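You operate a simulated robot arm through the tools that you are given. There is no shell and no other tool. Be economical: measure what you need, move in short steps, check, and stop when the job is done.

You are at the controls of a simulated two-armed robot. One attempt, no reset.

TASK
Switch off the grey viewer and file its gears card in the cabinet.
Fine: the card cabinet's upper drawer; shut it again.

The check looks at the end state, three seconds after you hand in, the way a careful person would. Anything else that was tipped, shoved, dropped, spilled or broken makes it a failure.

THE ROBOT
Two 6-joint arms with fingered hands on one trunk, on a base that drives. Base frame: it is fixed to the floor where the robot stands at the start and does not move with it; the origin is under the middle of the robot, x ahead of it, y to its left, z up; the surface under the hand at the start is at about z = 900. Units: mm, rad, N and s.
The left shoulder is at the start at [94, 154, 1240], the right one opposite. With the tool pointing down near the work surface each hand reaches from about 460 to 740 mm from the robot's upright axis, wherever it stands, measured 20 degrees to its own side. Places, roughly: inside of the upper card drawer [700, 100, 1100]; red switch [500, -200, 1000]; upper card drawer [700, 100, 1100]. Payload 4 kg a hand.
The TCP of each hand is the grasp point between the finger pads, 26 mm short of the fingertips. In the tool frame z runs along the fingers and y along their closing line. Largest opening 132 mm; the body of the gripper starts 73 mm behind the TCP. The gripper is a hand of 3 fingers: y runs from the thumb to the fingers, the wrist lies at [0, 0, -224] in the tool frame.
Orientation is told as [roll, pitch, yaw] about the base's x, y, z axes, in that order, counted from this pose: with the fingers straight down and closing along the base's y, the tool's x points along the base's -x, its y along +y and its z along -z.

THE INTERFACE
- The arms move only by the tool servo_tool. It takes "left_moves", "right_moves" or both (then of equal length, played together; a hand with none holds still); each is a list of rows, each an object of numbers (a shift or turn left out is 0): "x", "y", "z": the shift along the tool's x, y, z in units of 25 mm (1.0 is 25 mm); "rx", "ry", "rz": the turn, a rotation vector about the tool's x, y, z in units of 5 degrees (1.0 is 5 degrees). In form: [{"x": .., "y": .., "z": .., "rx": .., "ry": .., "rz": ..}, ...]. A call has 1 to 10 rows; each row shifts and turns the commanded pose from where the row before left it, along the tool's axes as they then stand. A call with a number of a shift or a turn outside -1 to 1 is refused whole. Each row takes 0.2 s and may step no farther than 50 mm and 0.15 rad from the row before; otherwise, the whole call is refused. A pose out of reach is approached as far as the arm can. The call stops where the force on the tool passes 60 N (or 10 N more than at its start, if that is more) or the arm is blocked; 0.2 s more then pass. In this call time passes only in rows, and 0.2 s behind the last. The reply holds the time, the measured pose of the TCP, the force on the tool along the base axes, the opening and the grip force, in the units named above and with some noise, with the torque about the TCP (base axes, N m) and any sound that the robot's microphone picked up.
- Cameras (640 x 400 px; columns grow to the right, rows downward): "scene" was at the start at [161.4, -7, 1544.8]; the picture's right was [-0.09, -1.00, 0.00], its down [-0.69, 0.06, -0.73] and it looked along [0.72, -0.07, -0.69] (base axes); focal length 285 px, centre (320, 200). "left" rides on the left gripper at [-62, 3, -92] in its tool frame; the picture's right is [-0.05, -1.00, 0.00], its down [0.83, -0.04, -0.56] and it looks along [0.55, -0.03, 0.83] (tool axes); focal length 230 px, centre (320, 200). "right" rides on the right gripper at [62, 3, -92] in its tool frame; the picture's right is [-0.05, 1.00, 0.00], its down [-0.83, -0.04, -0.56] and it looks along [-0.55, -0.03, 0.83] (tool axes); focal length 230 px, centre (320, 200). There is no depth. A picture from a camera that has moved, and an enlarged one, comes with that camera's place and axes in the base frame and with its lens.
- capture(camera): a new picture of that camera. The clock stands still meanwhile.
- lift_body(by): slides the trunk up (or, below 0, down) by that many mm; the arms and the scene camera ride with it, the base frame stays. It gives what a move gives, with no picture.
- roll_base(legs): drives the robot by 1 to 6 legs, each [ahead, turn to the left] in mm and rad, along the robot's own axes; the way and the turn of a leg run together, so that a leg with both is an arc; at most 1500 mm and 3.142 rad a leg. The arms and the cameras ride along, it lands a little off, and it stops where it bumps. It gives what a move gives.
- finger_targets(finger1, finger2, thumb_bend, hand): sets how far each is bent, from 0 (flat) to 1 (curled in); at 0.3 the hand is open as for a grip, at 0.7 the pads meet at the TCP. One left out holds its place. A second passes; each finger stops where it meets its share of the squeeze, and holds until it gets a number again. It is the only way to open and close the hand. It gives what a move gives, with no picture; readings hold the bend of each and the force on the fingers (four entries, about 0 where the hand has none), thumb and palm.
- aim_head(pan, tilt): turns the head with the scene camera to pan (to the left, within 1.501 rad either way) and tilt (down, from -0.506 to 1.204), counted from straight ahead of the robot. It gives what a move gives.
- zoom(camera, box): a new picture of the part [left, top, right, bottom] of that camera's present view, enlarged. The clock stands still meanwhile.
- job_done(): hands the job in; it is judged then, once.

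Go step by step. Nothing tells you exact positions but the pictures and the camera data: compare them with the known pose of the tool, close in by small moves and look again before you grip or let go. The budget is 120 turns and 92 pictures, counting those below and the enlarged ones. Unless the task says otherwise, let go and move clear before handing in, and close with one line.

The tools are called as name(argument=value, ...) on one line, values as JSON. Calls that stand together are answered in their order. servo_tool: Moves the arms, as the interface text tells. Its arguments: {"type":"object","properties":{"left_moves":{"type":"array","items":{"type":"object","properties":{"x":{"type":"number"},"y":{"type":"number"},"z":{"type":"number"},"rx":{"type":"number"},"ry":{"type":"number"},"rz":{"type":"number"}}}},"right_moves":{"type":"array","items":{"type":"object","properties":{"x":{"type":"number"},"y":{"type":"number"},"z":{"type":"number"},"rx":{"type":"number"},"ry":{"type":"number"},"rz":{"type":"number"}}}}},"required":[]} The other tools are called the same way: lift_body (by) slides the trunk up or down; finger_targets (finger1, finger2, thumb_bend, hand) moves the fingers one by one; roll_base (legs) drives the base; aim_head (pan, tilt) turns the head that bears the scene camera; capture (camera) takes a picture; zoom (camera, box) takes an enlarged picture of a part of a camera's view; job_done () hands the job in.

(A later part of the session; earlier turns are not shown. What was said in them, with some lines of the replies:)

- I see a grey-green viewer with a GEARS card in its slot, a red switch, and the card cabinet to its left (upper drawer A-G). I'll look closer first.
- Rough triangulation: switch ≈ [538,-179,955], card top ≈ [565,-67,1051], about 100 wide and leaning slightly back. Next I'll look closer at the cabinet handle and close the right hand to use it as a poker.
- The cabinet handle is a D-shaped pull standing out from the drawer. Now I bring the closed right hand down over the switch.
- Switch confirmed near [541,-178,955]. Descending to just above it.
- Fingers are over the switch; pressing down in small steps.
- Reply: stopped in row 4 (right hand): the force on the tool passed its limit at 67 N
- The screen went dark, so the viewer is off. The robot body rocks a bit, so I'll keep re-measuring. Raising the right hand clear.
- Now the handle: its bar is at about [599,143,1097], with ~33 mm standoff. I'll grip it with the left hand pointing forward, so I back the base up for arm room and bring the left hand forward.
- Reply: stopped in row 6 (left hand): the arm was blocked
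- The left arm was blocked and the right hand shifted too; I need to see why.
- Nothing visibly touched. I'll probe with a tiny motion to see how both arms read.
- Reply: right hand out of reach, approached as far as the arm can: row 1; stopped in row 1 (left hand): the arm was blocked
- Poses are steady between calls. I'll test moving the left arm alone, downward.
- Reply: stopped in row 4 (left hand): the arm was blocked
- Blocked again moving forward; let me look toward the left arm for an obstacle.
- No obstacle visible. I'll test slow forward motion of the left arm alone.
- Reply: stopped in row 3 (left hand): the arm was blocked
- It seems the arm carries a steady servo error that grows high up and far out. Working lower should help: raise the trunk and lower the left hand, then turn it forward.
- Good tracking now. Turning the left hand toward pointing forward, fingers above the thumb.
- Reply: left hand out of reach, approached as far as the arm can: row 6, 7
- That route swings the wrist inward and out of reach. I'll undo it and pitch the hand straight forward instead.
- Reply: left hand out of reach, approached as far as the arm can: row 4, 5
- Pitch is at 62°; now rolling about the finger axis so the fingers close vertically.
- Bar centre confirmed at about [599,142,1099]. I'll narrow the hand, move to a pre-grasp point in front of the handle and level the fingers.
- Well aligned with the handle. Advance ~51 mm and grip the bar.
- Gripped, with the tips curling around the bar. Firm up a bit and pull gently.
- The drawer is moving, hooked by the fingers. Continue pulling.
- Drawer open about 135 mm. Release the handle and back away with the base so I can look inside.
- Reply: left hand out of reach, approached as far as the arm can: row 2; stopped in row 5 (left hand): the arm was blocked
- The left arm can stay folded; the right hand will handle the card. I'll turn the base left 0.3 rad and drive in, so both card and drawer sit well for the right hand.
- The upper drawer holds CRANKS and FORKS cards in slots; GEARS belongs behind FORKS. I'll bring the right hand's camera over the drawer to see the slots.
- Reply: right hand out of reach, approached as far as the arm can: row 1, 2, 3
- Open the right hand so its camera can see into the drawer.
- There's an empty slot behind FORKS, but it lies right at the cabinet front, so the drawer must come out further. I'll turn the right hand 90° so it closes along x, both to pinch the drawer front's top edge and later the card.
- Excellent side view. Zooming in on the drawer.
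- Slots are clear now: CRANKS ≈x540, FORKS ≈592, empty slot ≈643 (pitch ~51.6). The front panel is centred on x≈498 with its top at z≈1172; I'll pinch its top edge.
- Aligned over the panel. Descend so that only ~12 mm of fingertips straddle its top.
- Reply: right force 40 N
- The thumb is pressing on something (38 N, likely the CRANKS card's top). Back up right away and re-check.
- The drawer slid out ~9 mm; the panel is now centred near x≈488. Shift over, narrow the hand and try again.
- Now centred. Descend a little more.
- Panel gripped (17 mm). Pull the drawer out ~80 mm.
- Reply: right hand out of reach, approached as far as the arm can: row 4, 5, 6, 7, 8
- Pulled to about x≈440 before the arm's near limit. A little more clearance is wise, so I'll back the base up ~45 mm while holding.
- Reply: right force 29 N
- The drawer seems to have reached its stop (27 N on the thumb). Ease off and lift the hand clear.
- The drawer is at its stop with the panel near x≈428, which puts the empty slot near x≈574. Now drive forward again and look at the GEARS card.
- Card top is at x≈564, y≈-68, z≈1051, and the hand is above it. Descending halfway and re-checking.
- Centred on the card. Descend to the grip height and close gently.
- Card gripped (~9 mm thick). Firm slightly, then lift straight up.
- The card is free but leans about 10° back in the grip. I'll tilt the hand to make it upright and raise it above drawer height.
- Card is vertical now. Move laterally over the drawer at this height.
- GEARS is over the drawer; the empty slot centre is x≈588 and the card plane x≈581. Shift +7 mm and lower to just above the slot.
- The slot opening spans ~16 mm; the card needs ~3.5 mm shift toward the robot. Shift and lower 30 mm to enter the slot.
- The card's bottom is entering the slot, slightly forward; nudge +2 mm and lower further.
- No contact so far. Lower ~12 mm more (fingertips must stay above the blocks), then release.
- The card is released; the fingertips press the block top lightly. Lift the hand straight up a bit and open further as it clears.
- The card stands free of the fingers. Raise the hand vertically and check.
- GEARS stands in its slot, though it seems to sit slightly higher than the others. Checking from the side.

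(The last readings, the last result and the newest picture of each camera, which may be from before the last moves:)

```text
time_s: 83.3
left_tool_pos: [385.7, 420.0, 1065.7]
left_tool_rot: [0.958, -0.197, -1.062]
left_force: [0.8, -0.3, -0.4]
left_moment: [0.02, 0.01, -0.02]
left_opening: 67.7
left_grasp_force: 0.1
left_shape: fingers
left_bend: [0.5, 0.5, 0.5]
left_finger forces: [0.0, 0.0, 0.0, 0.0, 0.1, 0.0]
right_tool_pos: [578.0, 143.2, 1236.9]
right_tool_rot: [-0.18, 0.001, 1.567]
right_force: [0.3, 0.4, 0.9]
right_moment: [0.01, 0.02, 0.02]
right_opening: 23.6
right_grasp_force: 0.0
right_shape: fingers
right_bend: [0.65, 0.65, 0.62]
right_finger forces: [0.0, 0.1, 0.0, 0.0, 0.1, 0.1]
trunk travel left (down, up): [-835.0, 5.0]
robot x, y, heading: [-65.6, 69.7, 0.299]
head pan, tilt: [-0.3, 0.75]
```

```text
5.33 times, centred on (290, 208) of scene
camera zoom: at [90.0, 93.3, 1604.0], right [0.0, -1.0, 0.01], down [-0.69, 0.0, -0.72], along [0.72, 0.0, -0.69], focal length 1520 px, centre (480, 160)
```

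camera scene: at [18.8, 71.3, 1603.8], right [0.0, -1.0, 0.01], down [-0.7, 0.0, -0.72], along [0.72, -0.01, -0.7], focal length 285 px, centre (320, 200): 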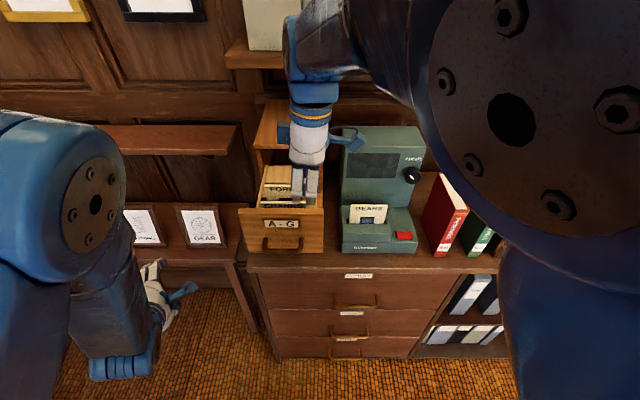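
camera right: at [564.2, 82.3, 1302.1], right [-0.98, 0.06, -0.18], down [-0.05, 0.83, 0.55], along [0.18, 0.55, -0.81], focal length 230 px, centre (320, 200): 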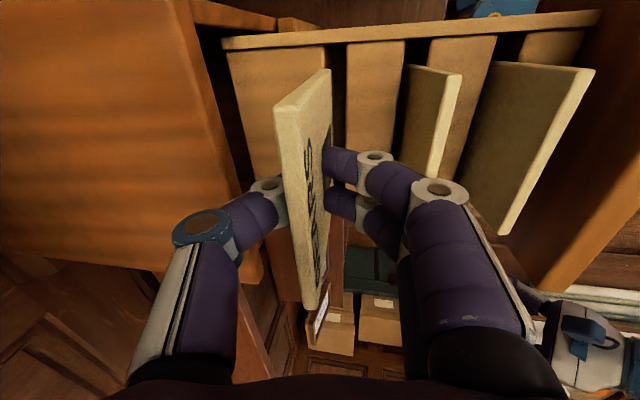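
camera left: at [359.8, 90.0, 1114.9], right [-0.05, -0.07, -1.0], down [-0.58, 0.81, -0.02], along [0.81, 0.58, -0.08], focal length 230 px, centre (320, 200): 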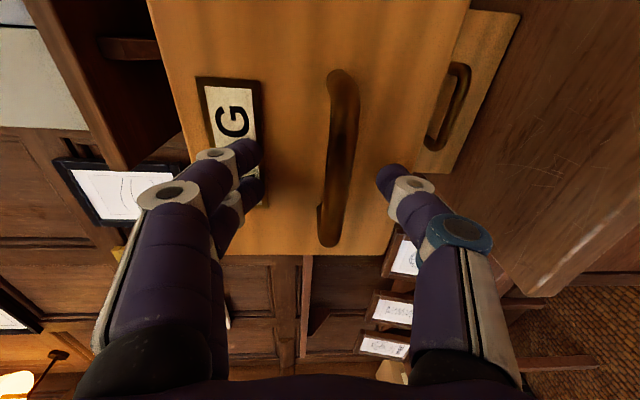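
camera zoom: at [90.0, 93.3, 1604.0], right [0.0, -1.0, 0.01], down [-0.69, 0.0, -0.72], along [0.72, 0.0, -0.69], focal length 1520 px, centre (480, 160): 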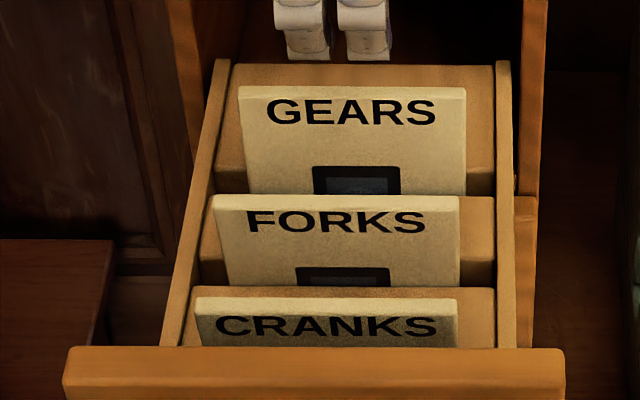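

GEARS is seated, just leaning back in its slot. Now to close the drawer: raise the right hand, close its fingers, and back the base up so the hand can drop in front of the drawer panel.

servo_tool(right_moves=[{"z": -0.8, "y": -0.14}, {"z": -0.8, "y": -0.14}, {"z": -0.6, "y": -0.1}])

finger_targets(hand="right", finger1=0.72, finger2=0.72, thumb_bend=0.7)

roll_base(legs=[[-210, 0]])

capture(camera="right")

```text
time_s: 84.1
left_tool_pos: [386.3, 421.2, 1066.2]
left_tool_rot: [0.957, -0.197, -1.062]
left_force: [-0.1, 0.7, -0.2]
left_moment: [0.03, 0.01, 0.0]
left_opening: 67.9
left_grasp_force: 0.2
left_shape: fingers
left_bend: [0.5, 0.5, 0.5]
left_finger forces: [0.1, 0.0, 0.0, 0.0, 0.0, 0.0]
right_tool_pos: [578.8, 144.4, 1295.1]
right_tool_rot: [-0.179, -0.001, 1.567]
right_force: [0.3, -0.4, -0.2]
right_moment: [0.0, 0.02, 0.0]
right_opening: 23.4
right_grasp_force: 0.2
right_shape: fingers
right_bend: [0.65, 0.65, 0.62]
right_finger forces: [0.0, 0.1, 0.1, 0.0, 0.0, 0.0]
trunk travel left (down, up): [-835.0, 5.0]
robot x, y, heading: [-66.9, 69.1, 0.303]
head pan, tilt: [-0.3, 0.75]
```

```text
time_s: 84.5
left_tool_pos: [358.7, 420.3, 1064.3]
left_tool_rot: [0.944, -0.225, -1.026]
left_force: [-0.8, 0.4, 0.8]
left_moment: [0.02, -0.03, -0.05]
left_opening: 67.7
left_grasp_force: 0.1
left_shape: fingers
left_bend: [0.5, 0.5, 0.5]
left_finger forces: [0.0, 0.0, 0.0, 0.1, 0.0, 0.0]
right_tool_pos: [555.9, 136.7, 1307.9]
right_tool_rot: [-0.2, -0.004, 1.566]
right_force: [-0.3, 1.4, 0.1]
right_moment: [0.0, -0.03, -0.01]
right_opening: 2.7
right_grasp_force: 0.1
right_shape: fingers
right_bend: [0.72, 0.72, 0.7]
right_finger forces: [0.0, 0.0, 0.0, 0.1, 0.0, 0.0]
trunk travel left (down, up): [-835.0, 5.0]
robot x, y, heading: [-70.1, 69.2, 0.305]
head pan, tilt: [-0.3, 0.75]
stopped (right hand): the arm was blocked; the commanded pose is now the measured one
```

```text
time_s: 86.2
left_tool_pos: [168.2, 360.2, 1069.9]
left_tool_rot: [0.955, -0.234, -1.033]
left_force: [1.1, 0.1, 0.4]
left_moment: [-0.04, 0.03, 0.01]
left_opening: 68.1
left_grasp_force: 0.0
left_shape: fingers
left_bend: [0.5, 0.5, 0.5]
left_finger forces: [0.0, 0.0, 0.1, 0.0, 0.0, 0.0]
right_tool_pos: [361.7, 74.1, 1301.5]
right_tool_rot: [-0.19, -0.002, 1.561]
right_force: [-0.2, -0.3, 0.3]
right_moment: [0.01, 0.0, 0.0]
right_opening: 2.9
right_grasp_force: 0.1
right_shape: fingers
right_bend: [0.72, 0.72, 0.7]
right_finger forces: [0.0, 0.1, 0.0, 0.1, 0.0, 0.0]
trunk travel left (down, up): [-835.0, 5.0]
robot x, y, heading: [-270.2, 4.3, 0.292]
head pan, tilt: [-0.3, 0.75]
```

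```text
6 pictures are left
camera right: at [340.0, 13.1, 1391.3], right [-0.98, 0.06, -0.19], down [-0.05, 0.83, 0.56], along [0.19, 0.56, -0.81], focal length 230 px, centre (320, 200)
```

right: 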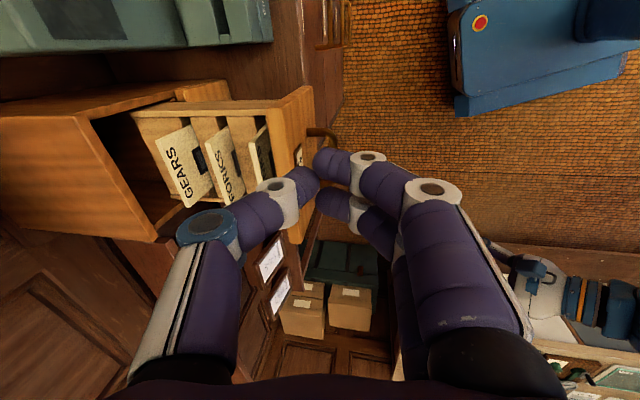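

Panel outer face is around x≈420–430. Move the hand +40 mm in y and lower it in front of the panel's upper part, above the handle.

servo_tool(right_moves=[{"x": -0.8}, {"x": -0.8}, {"z": 0.84, "y": 0.163}, {"z": 0.84, "y": 0.163}, {"z": 0.84, "y": 0.163}, {"z": 0.84, "y": 0.163}, {"z": 0.84, "y": 0.163}, {"z": 0.84, "y": 0.163}, {"z": 0.84, "y": 0.163}])

capture(camera="right")

```text
time_s: 88.4
left_tool_pos: [153.8, 357.7, 1093.6]
left_tool_rot: [1.025, -0.336, -1.019]
left_force: [-1.2, 0.3, -0.1]
left_moment: [0.0, -0.01, -0.02]
left_opening: 67.8
left_grasp_force: 0.0
left_shape: fingers
left_bend: [0.5, 0.5, 0.5]
left_finger forces: [0.0, 0.0, 0.1, 0.0, 0.1, 0.0]
right_tool_pos: [334.8, 80.4, 1203.7]
right_tool_rot: [-0.215, -0.125, 1.483]
right_force: [-0.3, -0.6, -0.5]
right_moment: [0.01, 0.0, 0.02]
right_opening: 2.5
right_grasp_force: 0.1
right_shape: fingers
right_bend: [0.72, 0.72, 0.7]
right_finger forces: [0.1, 0.0, 0.0, 0.0, 0.0, 0.0]
trunk travel left (down, up): [-835.0, 5.0]
robot x, y, heading: [-273.2, 8.8, 0.297]
head pan, tilt: [-0.3, 0.75]
stopped in row 9 (right hand): the arm was blocked; the commanded pose is now the measured one
```

```text
5 pictures are left
camera right: at [306.5, 10.5, 1284.3], right [-0.96, 0.16, -0.21], down [-0.01, 0.76, 0.65], along [0.26, 0.63, -0.73], focal length 230 px, centre (320, 200)
```

right: 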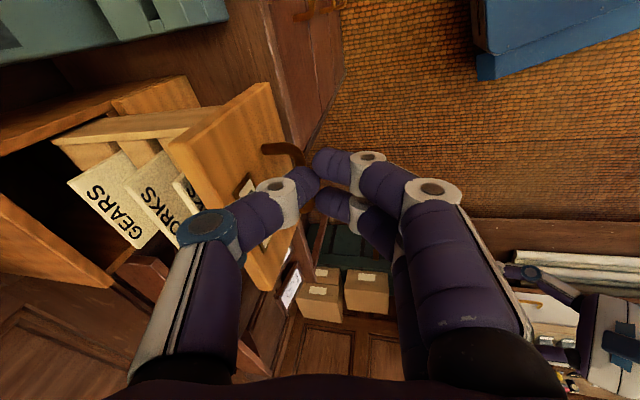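

The arm is near its inner limit, but the hand is in front of the panel. I'll simply lower the trunk 52 mm to bring the hand to panel height, then push by driving forward.

lift_body(by=-52)

roll_base(legs=[[70, 0]])

```text
time_s: 89.3
left_tool_pos: [156.6, 357.2, 1045.1]
left_tool_rot: [1.029, -0.334, -1.02]
left_force: [-1.0, -0.4, -0.5]
left_moment: [0.0, -0.02, 0.01]
left_opening: 67.7
left_grasp_force: 0.0
left_shape: fingers
left_bend: [0.5, 0.5, 0.5]
left_finger forces: [0.1, 0.1, 0.0, 0.0, 0.0, 0.0]
right_tool_pos: [338.8, 82.5, 1153.9]
right_tool_rot: [-0.221, -0.126, 1.485]
right_force: [-0.2, 0.6, -0.2]
right_moment: [0.0, -0.03, 0.01]
right_opening: 2.7
right_grasp_force: 0.0
right_shape: fingers
right_bend: [0.72, 0.72, 0.7]
right_finger forces: [0.0, 0.1, 0.1, 0.0, 0.2, 0.0]
trunk travel left (down, up): [-783.0, 57.0]
robot x, y, heading: [-269.4, 5.5, 0.293]
head pan, tilt: [-0.3, 0.75]
```

```text
time_s: 90.3
left_tool_pos: [215.4, 376.5, 1050.8]
left_tool_rot: [1.041, -0.334, -1.024]
left_force: [-0.8, 0.2, 1.4]
left_moment: [-0.02, -0.04, 0.01]
left_opening: 67.7
left_grasp_force: 0.0
left_shape: fingers
left_bend: [0.5, 0.5, 0.5]
left_finger forces: [0.0, 0.0, 0.0, 0.1, 0.0, 0.0]
right_tool_pos: [397.2, 99.2, 1157.6]
right_tool_rot: [-0.226, -0.126, 1.486]
right_force: [0.3, -0.1, 0.5]
right_moment: [0.03, -0.03, 0.02]
right_opening: 2.6
right_grasp_force: 0.0
right_shape: fingers
right_bend: [0.72, 0.72, 0.7]
right_finger forces: [0.0, 0.0, 0.0, 0.0, 0.0, 0.0]
trunk travel left (down, up): [-783.0, 57.0]
robot x, y, heading: [-199.5, 26.0, 0.295]
head pan, tilt: [-0.3, 0.75]
```

roll_base(legs=[[50, 0]])

capture(camera="scene")

```text
time_s: 91.2
left_tool_pos: [275.8, 389.7, 1065.5]
left_tool_rot: [1.099, -0.393, -1.04]
left_force: [0.1, -0.7, 0.4]
left_moment: [-0.03, 0.01, 0.0]
left_opening: 67.8
left_grasp_force: 0.0
left_shape: fingers
left_bend: [0.5, 0.5, 0.5]
left_finger forces: [0.0, 0.1, 0.1, 0.0, 0.1, 0.0]
right_tool_pos: [434.3, 107.4, 1169.7]
right_tool_rot: [-0.237, -0.147, 1.477]
right_force: [0.1, 0.6, -0.4]
right_moment: [0.01, -0.02, 0.02]
right_opening: 2.5
right_grasp_force: 0.1
right_shape: fingers
right_bend: [0.72, 0.72, 0.7]
right_finger forces: [0.0, 0.0, 0.1, 0.1, 0.1, 0.0]
trunk travel left (down, up): [-783.0, 57.0]
robot x, y, heading: [-154.2, 36.0, 0.291]
head pan, tilt: [-0.3, 0.75]
```

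```text
4 pictures are left
camera scene: at [-3.3, 63.1, 1552.7], right [-0.01, -1.0, 0.0], down [-0.69, 0.0, -0.72], along [0.72, -0.01, -0.69], focal length 285 px, centre (320, 200)
```

scene: 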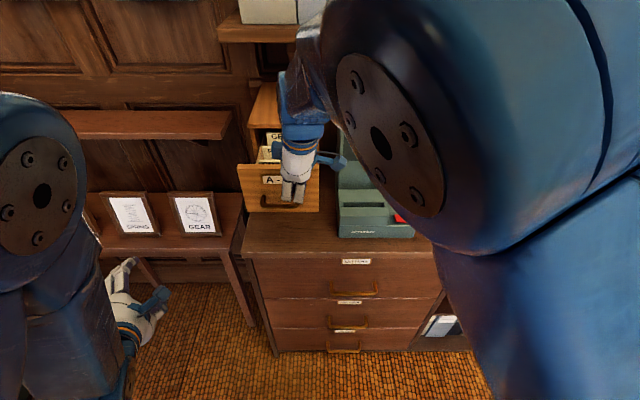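

The drawer is already being pushed in. Lower the trunk slightly (the hand had crept up) and continue driving in short steps.

lift_body(by=-14)

roll_base(legs=[[60, 0]])

```text
time_s: 91.9
left_tool_pos: [288.8, 391.6, 1066.9]
left_tool_rot: [1.159, -0.45, -1.059]
left_force: [1.0, -0.8, 0.2]
left_moment: [0.0, 0.0, -0.01]
left_opening: 67.9
left_grasp_force: 0.1
left_shape: fingers
left_bend: [0.5, 0.5, 0.5]
left_finger forces: [0.1, 0.0, 0.0, 0.0, 0.0, 0.0]
right_tool_pos: [422.0, 100.2, 1166.4]
right_tool_rot: [-0.249, -0.169, 1.468]
right_force: [0.6, 0.4, 0.8]
right_moment: [-0.01, 0.01, -0.01]
right_opening: 2.7
right_grasp_force: 0.0
right_shape: fingers
right_bend: [0.72, 0.72, 0.7]
right_finger forces: [0.0, 0.0, 0.0, 0.0, 0.1, 0.0]
trunk travel left (down, up): [-769.0, 71.0]
robot x, y, heading: [-155.5, 40.6, 0.293]
head pan, tilt: [-0.3, 0.75]
```

```text
time_s: 92.8
left_tool_pos: [340.0, 406.3, 1074.7]
left_tool_rot: [1.175, -0.45, -1.066]
left_force: [-0.9, 0.0, 0.3]
left_moment: [0.02, -0.06, 0.01]
left_opening: 67.9
left_grasp_force: 0.1
left_shape: fingers
left_bend: [0.5, 0.5, 0.5]
left_finger forces: [0.0, 0.0, 0.0, 0.1, 0.0, 0.1]
right_tool_pos: [471.0, 114.4, 1168.9]
right_tool_rot: [-0.253, -0.17, 1.471]
right_force: [-0.7, -0.2, 0.9]
right_moment: [-0.02, 0.02, -0.02]
right_opening: 2.9
right_grasp_force: 0.1
right_shape: fingers
right_bend: [0.72, 0.72, 0.7]
right_finger forces: [0.0, 0.0, 0.0, 0.0, 0.0, 0.0]
trunk travel left (down, up): [-769.0, 71.0]
robot x, y, heading: [-98.2, 57.1, 0.291]
head pan, tilt: [-0.3, 0.75]
```

Base push works; now push further with the arm itself, also straightening the hand's tilt.

servo_tool(right_moves=[{"y": -0.3, "z": 0.4, "rx": -0.5, "ry": 0.35}, {"y": -0.4, "z": 0.3, "rx": -0.5, "ry": 0.35}, {"y": -0.5, "z": 0.2, "rx": -0.5, "ry": 0.35}, {"y": -0.5, "z": 0.1, "rx": -0.5, "ry": 0.35}, {"y": -0.5, "z": 0.05, "rx": -0.4, "ry": 0.3}, {"y": -0.5}])

capture(camera="right")

```text
time_s: 94.2
left_tool_pos: [355.3, 409.7, 1092.2]
left_tool_rot: [1.244, -0.508, -1.097]
left_force: [-0.3, -0.4, -0.3]
left_moment: [-0.01, 0.0, -0.04]
left_opening: 67.8
left_grasp_force: 0.0
left_shape: fingers
left_bend: [0.5, 0.5, 0.5]
left_finger forces: [0.1, 0.1, 0.0, 0.1, 0.1, 0.0]
right_tool_pos: [531.9, 105.9, 1158.9]
right_tool_rot: [-0.049, -0.026, 1.447]
right_force: [-1.0, -0.6, 0.6]
right_moment: [0.03, -0.01, -0.03]
right_opening: 2.6
right_grasp_force: 0.2
right_shape: fingers
right_bend: [0.72, 0.72, 0.7]
right_finger forces: [0.0, 0.0, 0.1, 0.1, 0.5, 0.1]
trunk travel left (down, up): [-769.0, 71.0]
robot x, y, heading: [-96.8, 58.4, 0.29]
head pan, tilt: [-0.3, 0.75]
```

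```text
3 pictures are left
camera right: at [517.7, 43.5, 1247.9], right [-0.98, 0.18, -0.05], down [0.12, 0.81, 0.58], along [0.14, 0.56, -0.81], focal length 230 px, centre (320, 200)
```

right: 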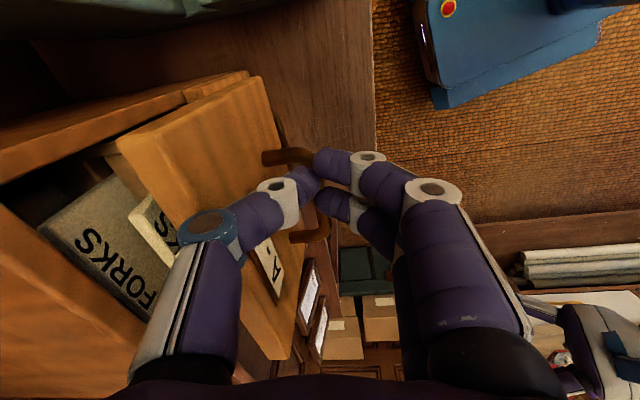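

Drawer is mostly in. Continue gently, a bit lower, until it meets its stop.

servo_tool(right_moves=[{"y": -0.3, "z": 0.25, "x": -0.3}, {"y": -0.4, "z": 0.25, "x": -0.3}, {"y": -0.4, "x": -0.2}, {"y": -0.4, "x": -0.2}, {"y": -0.4}, {"y": -0.4}])

```text
time_s: 95.1
left_tool_pos: [361.4, 408.5, 1117.0]
left_tool_rot: [1.332, -0.566, -1.138]
left_force: [-1.0, -1.2, 1.2]
left_moment: [-0.01, 0.0, 0.0]
left_opening: 67.7
left_grasp_force: 0.0
left_shape: fingers
left_bend: [0.5, 0.5, 0.5]
left_finger forces: [0.0, 0.0, 0.0, 0.1, 0.1, 0.0]
right_tool_pos: [544.5, 116.5, 1162.8]
right_tool_rot: [-0.07, -0.035, 1.443]
right_force: [-0.7, 0.2, 0.1]
right_moment: [0.0, -0.02, 0.02]
right_opening: 2.8
right_grasp_force: 0.1
right_shape: fingers
right_bend: [0.72, 0.72, 0.7]
right_finger forces: [0.0, 0.0, 0.0, 0.0, 0.1, 0.0]
trunk travel left (down, up): [-769.0, 71.0]
robot x, y, heading: [-96.2, 59.1, 0.291]
head pan, tilt: [-0.3, 0.75]
stopped in row 4 (right hand): the arm was blocked; the commanded pose is now the measured one
```

servo_tool(right_moves=[{"y": -0.3, "z": 0.3}, {"y": -0.3, "z": 0.3}, {"y": -0.3}, {"y": -0.3}, {"y": -0.3}, {"y": -0.3}])

```text
time_s: 95.8
left_tool_pos: [365.7, 409.3, 1144.3]
left_tool_rot: [1.429, -0.615, -1.193]
left_force: [-0.3, -0.5, -0.2]
left_moment: [-0.01, 0.03, -0.01]
left_opening: 67.9
left_grasp_force: 0.0
left_shape: fingers
left_bend: [0.5, 0.5, 0.5]
left_finger forces: [0.0, 0.1, 0.0, 0.0, 0.0, 0.0]
right_tool_pos: [544.2, 109.7, 1160.5]
right_tool_rot: [-0.085, -0.04, 1.444]
right_force: [-0.7, 0.5, 0.4]
right_moment: [-0.01, -0.06, -0.02]
right_opening: 2.7
right_grasp_force: 0.0
right_shape: fingers
right_bend: [0.72, 0.72, 0.7]
right_finger forces: [0.0, 0.0, 0.0, 0.0, 0.1, 0.1]
trunk travel left (down, up): [-769.0, 71.0]
robot x, y, heading: [-97.1, 56.4, 0.293]
head pan, tilt: [-0.3, 0.75]
stopped in row 3 (right hand): the arm was blocked; the commanded pose is now the measured one
```

zoom(camera="scene", box=[220, 80, 380, 230])

```text
2.67 times, centred on (300, 155) of scene
camera zoom: at [56.0, 81.6, 1538.5], right [-0.01, -1.0, 0.01], down [-0.69, 0.0, -0.72], along [0.72, -0.01, -0.69], focal length 760 px, centre (373, 320)
```

zoom: 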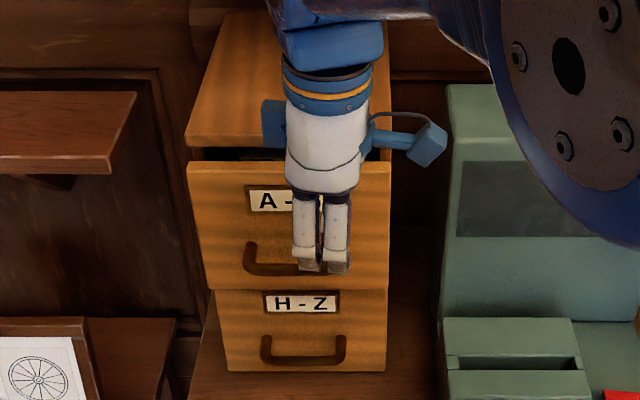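

The drawer is nearly shut (~15–20 mm left) and the arm is at its comfortable limit, so I'll push the remainder by driving the base gently.

roll_base(legs=[[40, 0]])

```text
time_s: 96.7
left_tool_pos: [405.3, 420.5, 1144.6]
left_tool_rot: [1.43, -0.612, -1.196]
left_force: [0.1, 0.4, 0.1]
left_moment: [-0.01, -0.01, 0.03]
left_opening: 67.7
left_grasp_force: 0.0
left_shape: fingers
left_bend: [0.5, 0.5, 0.5]
left_finger forces: [0.1, 0.0, 0.0, 0.0, 0.0, 0.1]
right_tool_pos: [584.7, 121.1, 1157.2]
right_tool_rot: [-0.083, -0.04, 1.443]
right_force: [0.4, 0.5, -0.6]
right_moment: [0.02, 0.02, 0.03]
right_opening: 2.9
right_grasp_force: 0.0
right_shape: fingers
right_bend: [0.72, 0.72, 0.7]
right_finger forces: [0.0, 0.0, 0.0, 0.0, 0.0, 0.0]
trunk travel left (down, up): [-769.0, 71.0]
robot x, y, heading: [-60.8, 68.8, 0.293]
head pan, tilt: [-0.3, 0.75]
```

servo_tool(right_moves=[{"y": -0.2, "x": -0.1}, {"y": -0.2, "x": -0.1}, {"y": -0.2, "x": -0.1}, {"y": -0.2}])

```text
time_s: 97.7
left_tool_pos: [408.9, 417.4, 1173.2]
left_tool_rot: [1.54, -0.654, -1.265]
left_force: [0.5, -0.4, 0.1]
left_moment: [0.0, -0.04, -0.01]
left_opening: 67.8
left_grasp_force: 0.0
left_shape: fingers
left_bend: [0.5, 0.5, 0.5]
left_finger forces: [0.0, 0.0, 0.1, 0.0, 0.1, 0.0]
right_tool_pos: [586.9, 119.4, 1171.6]
right_tool_rot: [-0.1, -0.046, 1.444]
right_force: [0.7, 0.4, 0.6]
right_moment: [-0.01, 0.0, -0.02]
right_opening: 3.0
right_grasp_force: 0.2
right_shape: fingers
right_bend: [0.72, 0.72, 0.7]
right_finger forces: [0.1, 0.0, 0.0, 0.0, 0.1, 0.0]
trunk travel left (down, up): [-769.0, 71.0]
robot x, y, heading: [-59.8, 67.3, 0.289]
head pan, tilt: [-0.3, 0.75]
```

lift_body(by=-18)

roll_base(legs=[[15, 0]])

zoom(camera="scene", box=[220, 60, 380, 220])

```text
time_s: 98.3
left_tool_pos: [410.3, 418.5, 1154.8]
left_tool_rot: [1.535, -0.654, -1.265]
left_force: [0.6, 0.0, -0.1]
left_moment: [-0.02, 0.0, -0.03]
left_opening: 67.8
left_grasp_force: 0.1
left_shape: fingers
left_bend: [0.5, 0.5, 0.5]
left_finger forces: [0.1, 0.0, 0.0, 0.1, 0.0, 0.1]
right_tool_pos: [588.2, 119.8, 1153.0]
right_tool_rot: [-0.099, -0.047, 1.443]
right_force: [-0.1, -0.7, 0.0]
right_moment: [-0.04, 0.0, -0.01]
right_opening: 2.9
right_grasp_force: 0.1
right_shape: fingers
right_bend: [0.72, 0.72, 0.7]
right_finger forces: [0.0, 0.1, 0.1, 0.1, 0.0, 0.0]
trunk travel left (down, up): [-751.0, 89.0]
robot x, y, heading: [-58.5, 69.1, 0.288]
head pan, tilt: [-0.3, 0.75]
```

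```text
time_s: 99.1
left_tool_pos: [417.7, 421.2, 1157.4]
left_tool_rot: [1.542, -0.651, -1.266]
left_force: [-0.4, -0.8, -0.4]
left_moment: [0.01, 0.04, 0.0]
left_opening: 67.7
left_grasp_force: 0.0
left_shape: fingers
left_bend: [0.5, 0.5, 0.5]
left_finger forces: [0.0, 0.0, 0.0, 0.0, 0.0, 0.0]
right_tool_pos: [595.4, 121.1, 1156.5]
right_tool_rot: [-0.1, -0.048, 1.441]
right_force: [-28.0, -7.7, 0.5]
right_moment: [0.22, -0.92, -0.51]
right_opening: 0.0
right_grasp_force: 15.8
right_shape: fingers
right_bend: [0.72, 0.72, 0.69]
right_finger forces: [0.0, 0.0, 0.0, 0.0, 31.4, 0.0]
trunk travel left (down, up): [-751.0, 89.0]
robot x, y, heading: [-45.8, 74.5, 0.291]
head pan, tilt: [-0.3, 0.75]
```

```text
2.50 times, centred on (300, 140) of scene
camera zoom: at [102.8, 95.1, 1520.9], right [-0.01, -1.0, 0.0], down [-0.69, 0.0, -0.72], along [0.72, -0.01, -0.69], focal length 713 px, centre (370, 350)
```

zoom: 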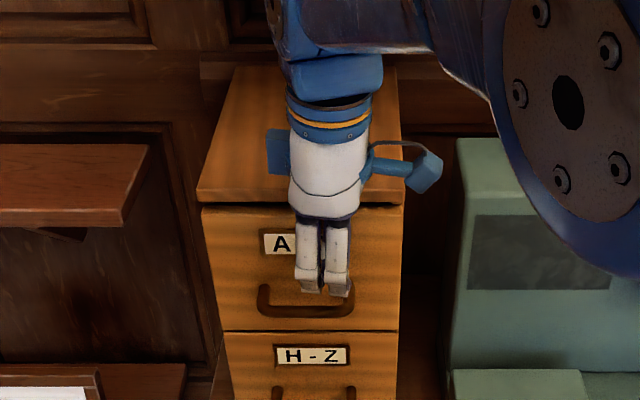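

The drawer has met its stop (28 N) and looks flush with the one below. Now back away.

roll_base(legs=[[-160, 0]])

capture(camera="scene")

```text
time_s: 100.5
left_tool_pos: [280.6, 376.2, 1180.3]
left_tool_rot: [1.635, -0.691, -1.337]
left_force: [-0.2, 0.3, 0.1]
left_moment: [0.0, -0.01, 0.02]
left_opening: 67.8
left_grasp_force: 0.1
left_shape: fingers
left_bend: [0.5, 0.5, 0.5]
left_finger forces: [0.0, 0.1, 0.1, 0.0, 0.0, 0.0]
right_tool_pos: [435.4, 71.6, 1162.4]
right_tool_rot: [-0.108, -0.05, 1.435]
right_force: [0.4, 0.3, -1.2]
right_moment: [0.03, -0.01, 0.02]
right_opening: 2.9
right_grasp_force: 0.0
right_shape: fingers
right_bend: [0.72, 0.72, 0.7]
right_finger forces: [0.0, 0.0, 0.0, 0.0, 0.1, 0.0]
trunk travel left (down, up): [-751.0, 89.0]
robot x, y, heading: [-195.0, 30.6, 0.286]
head pan, tilt: [-0.3, 0.75]
```

```text
0 pictures are left
camera scene: at [-35.1, 53.1, 1519.5], right [-0.01, -1.0, 0.01], down [-0.7, 0.0, -0.72], along [0.72, -0.01, -0.7], focal length 285 px, centre (320, 200)
```

scene: 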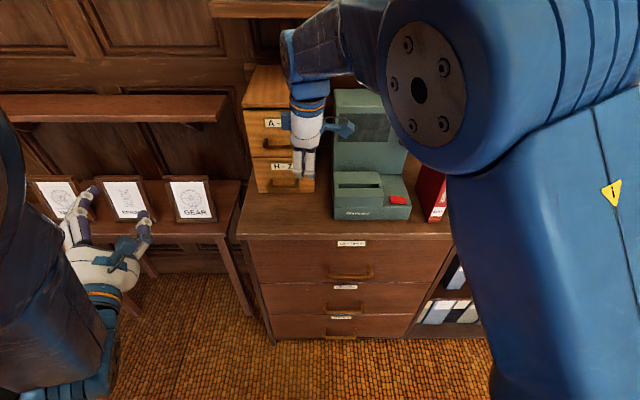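

The drawer is shut, the viewer is dark and its slot is empty, everything else is in place, and both hands are clear. Handing in.

job_done()

```text
The job is handed in.
```

I switched off the grey viewer, filed the GEARS card behind FORKS in the cabinet's upper drawer, and shut the drawer. In the last picture nothing else looked moved.
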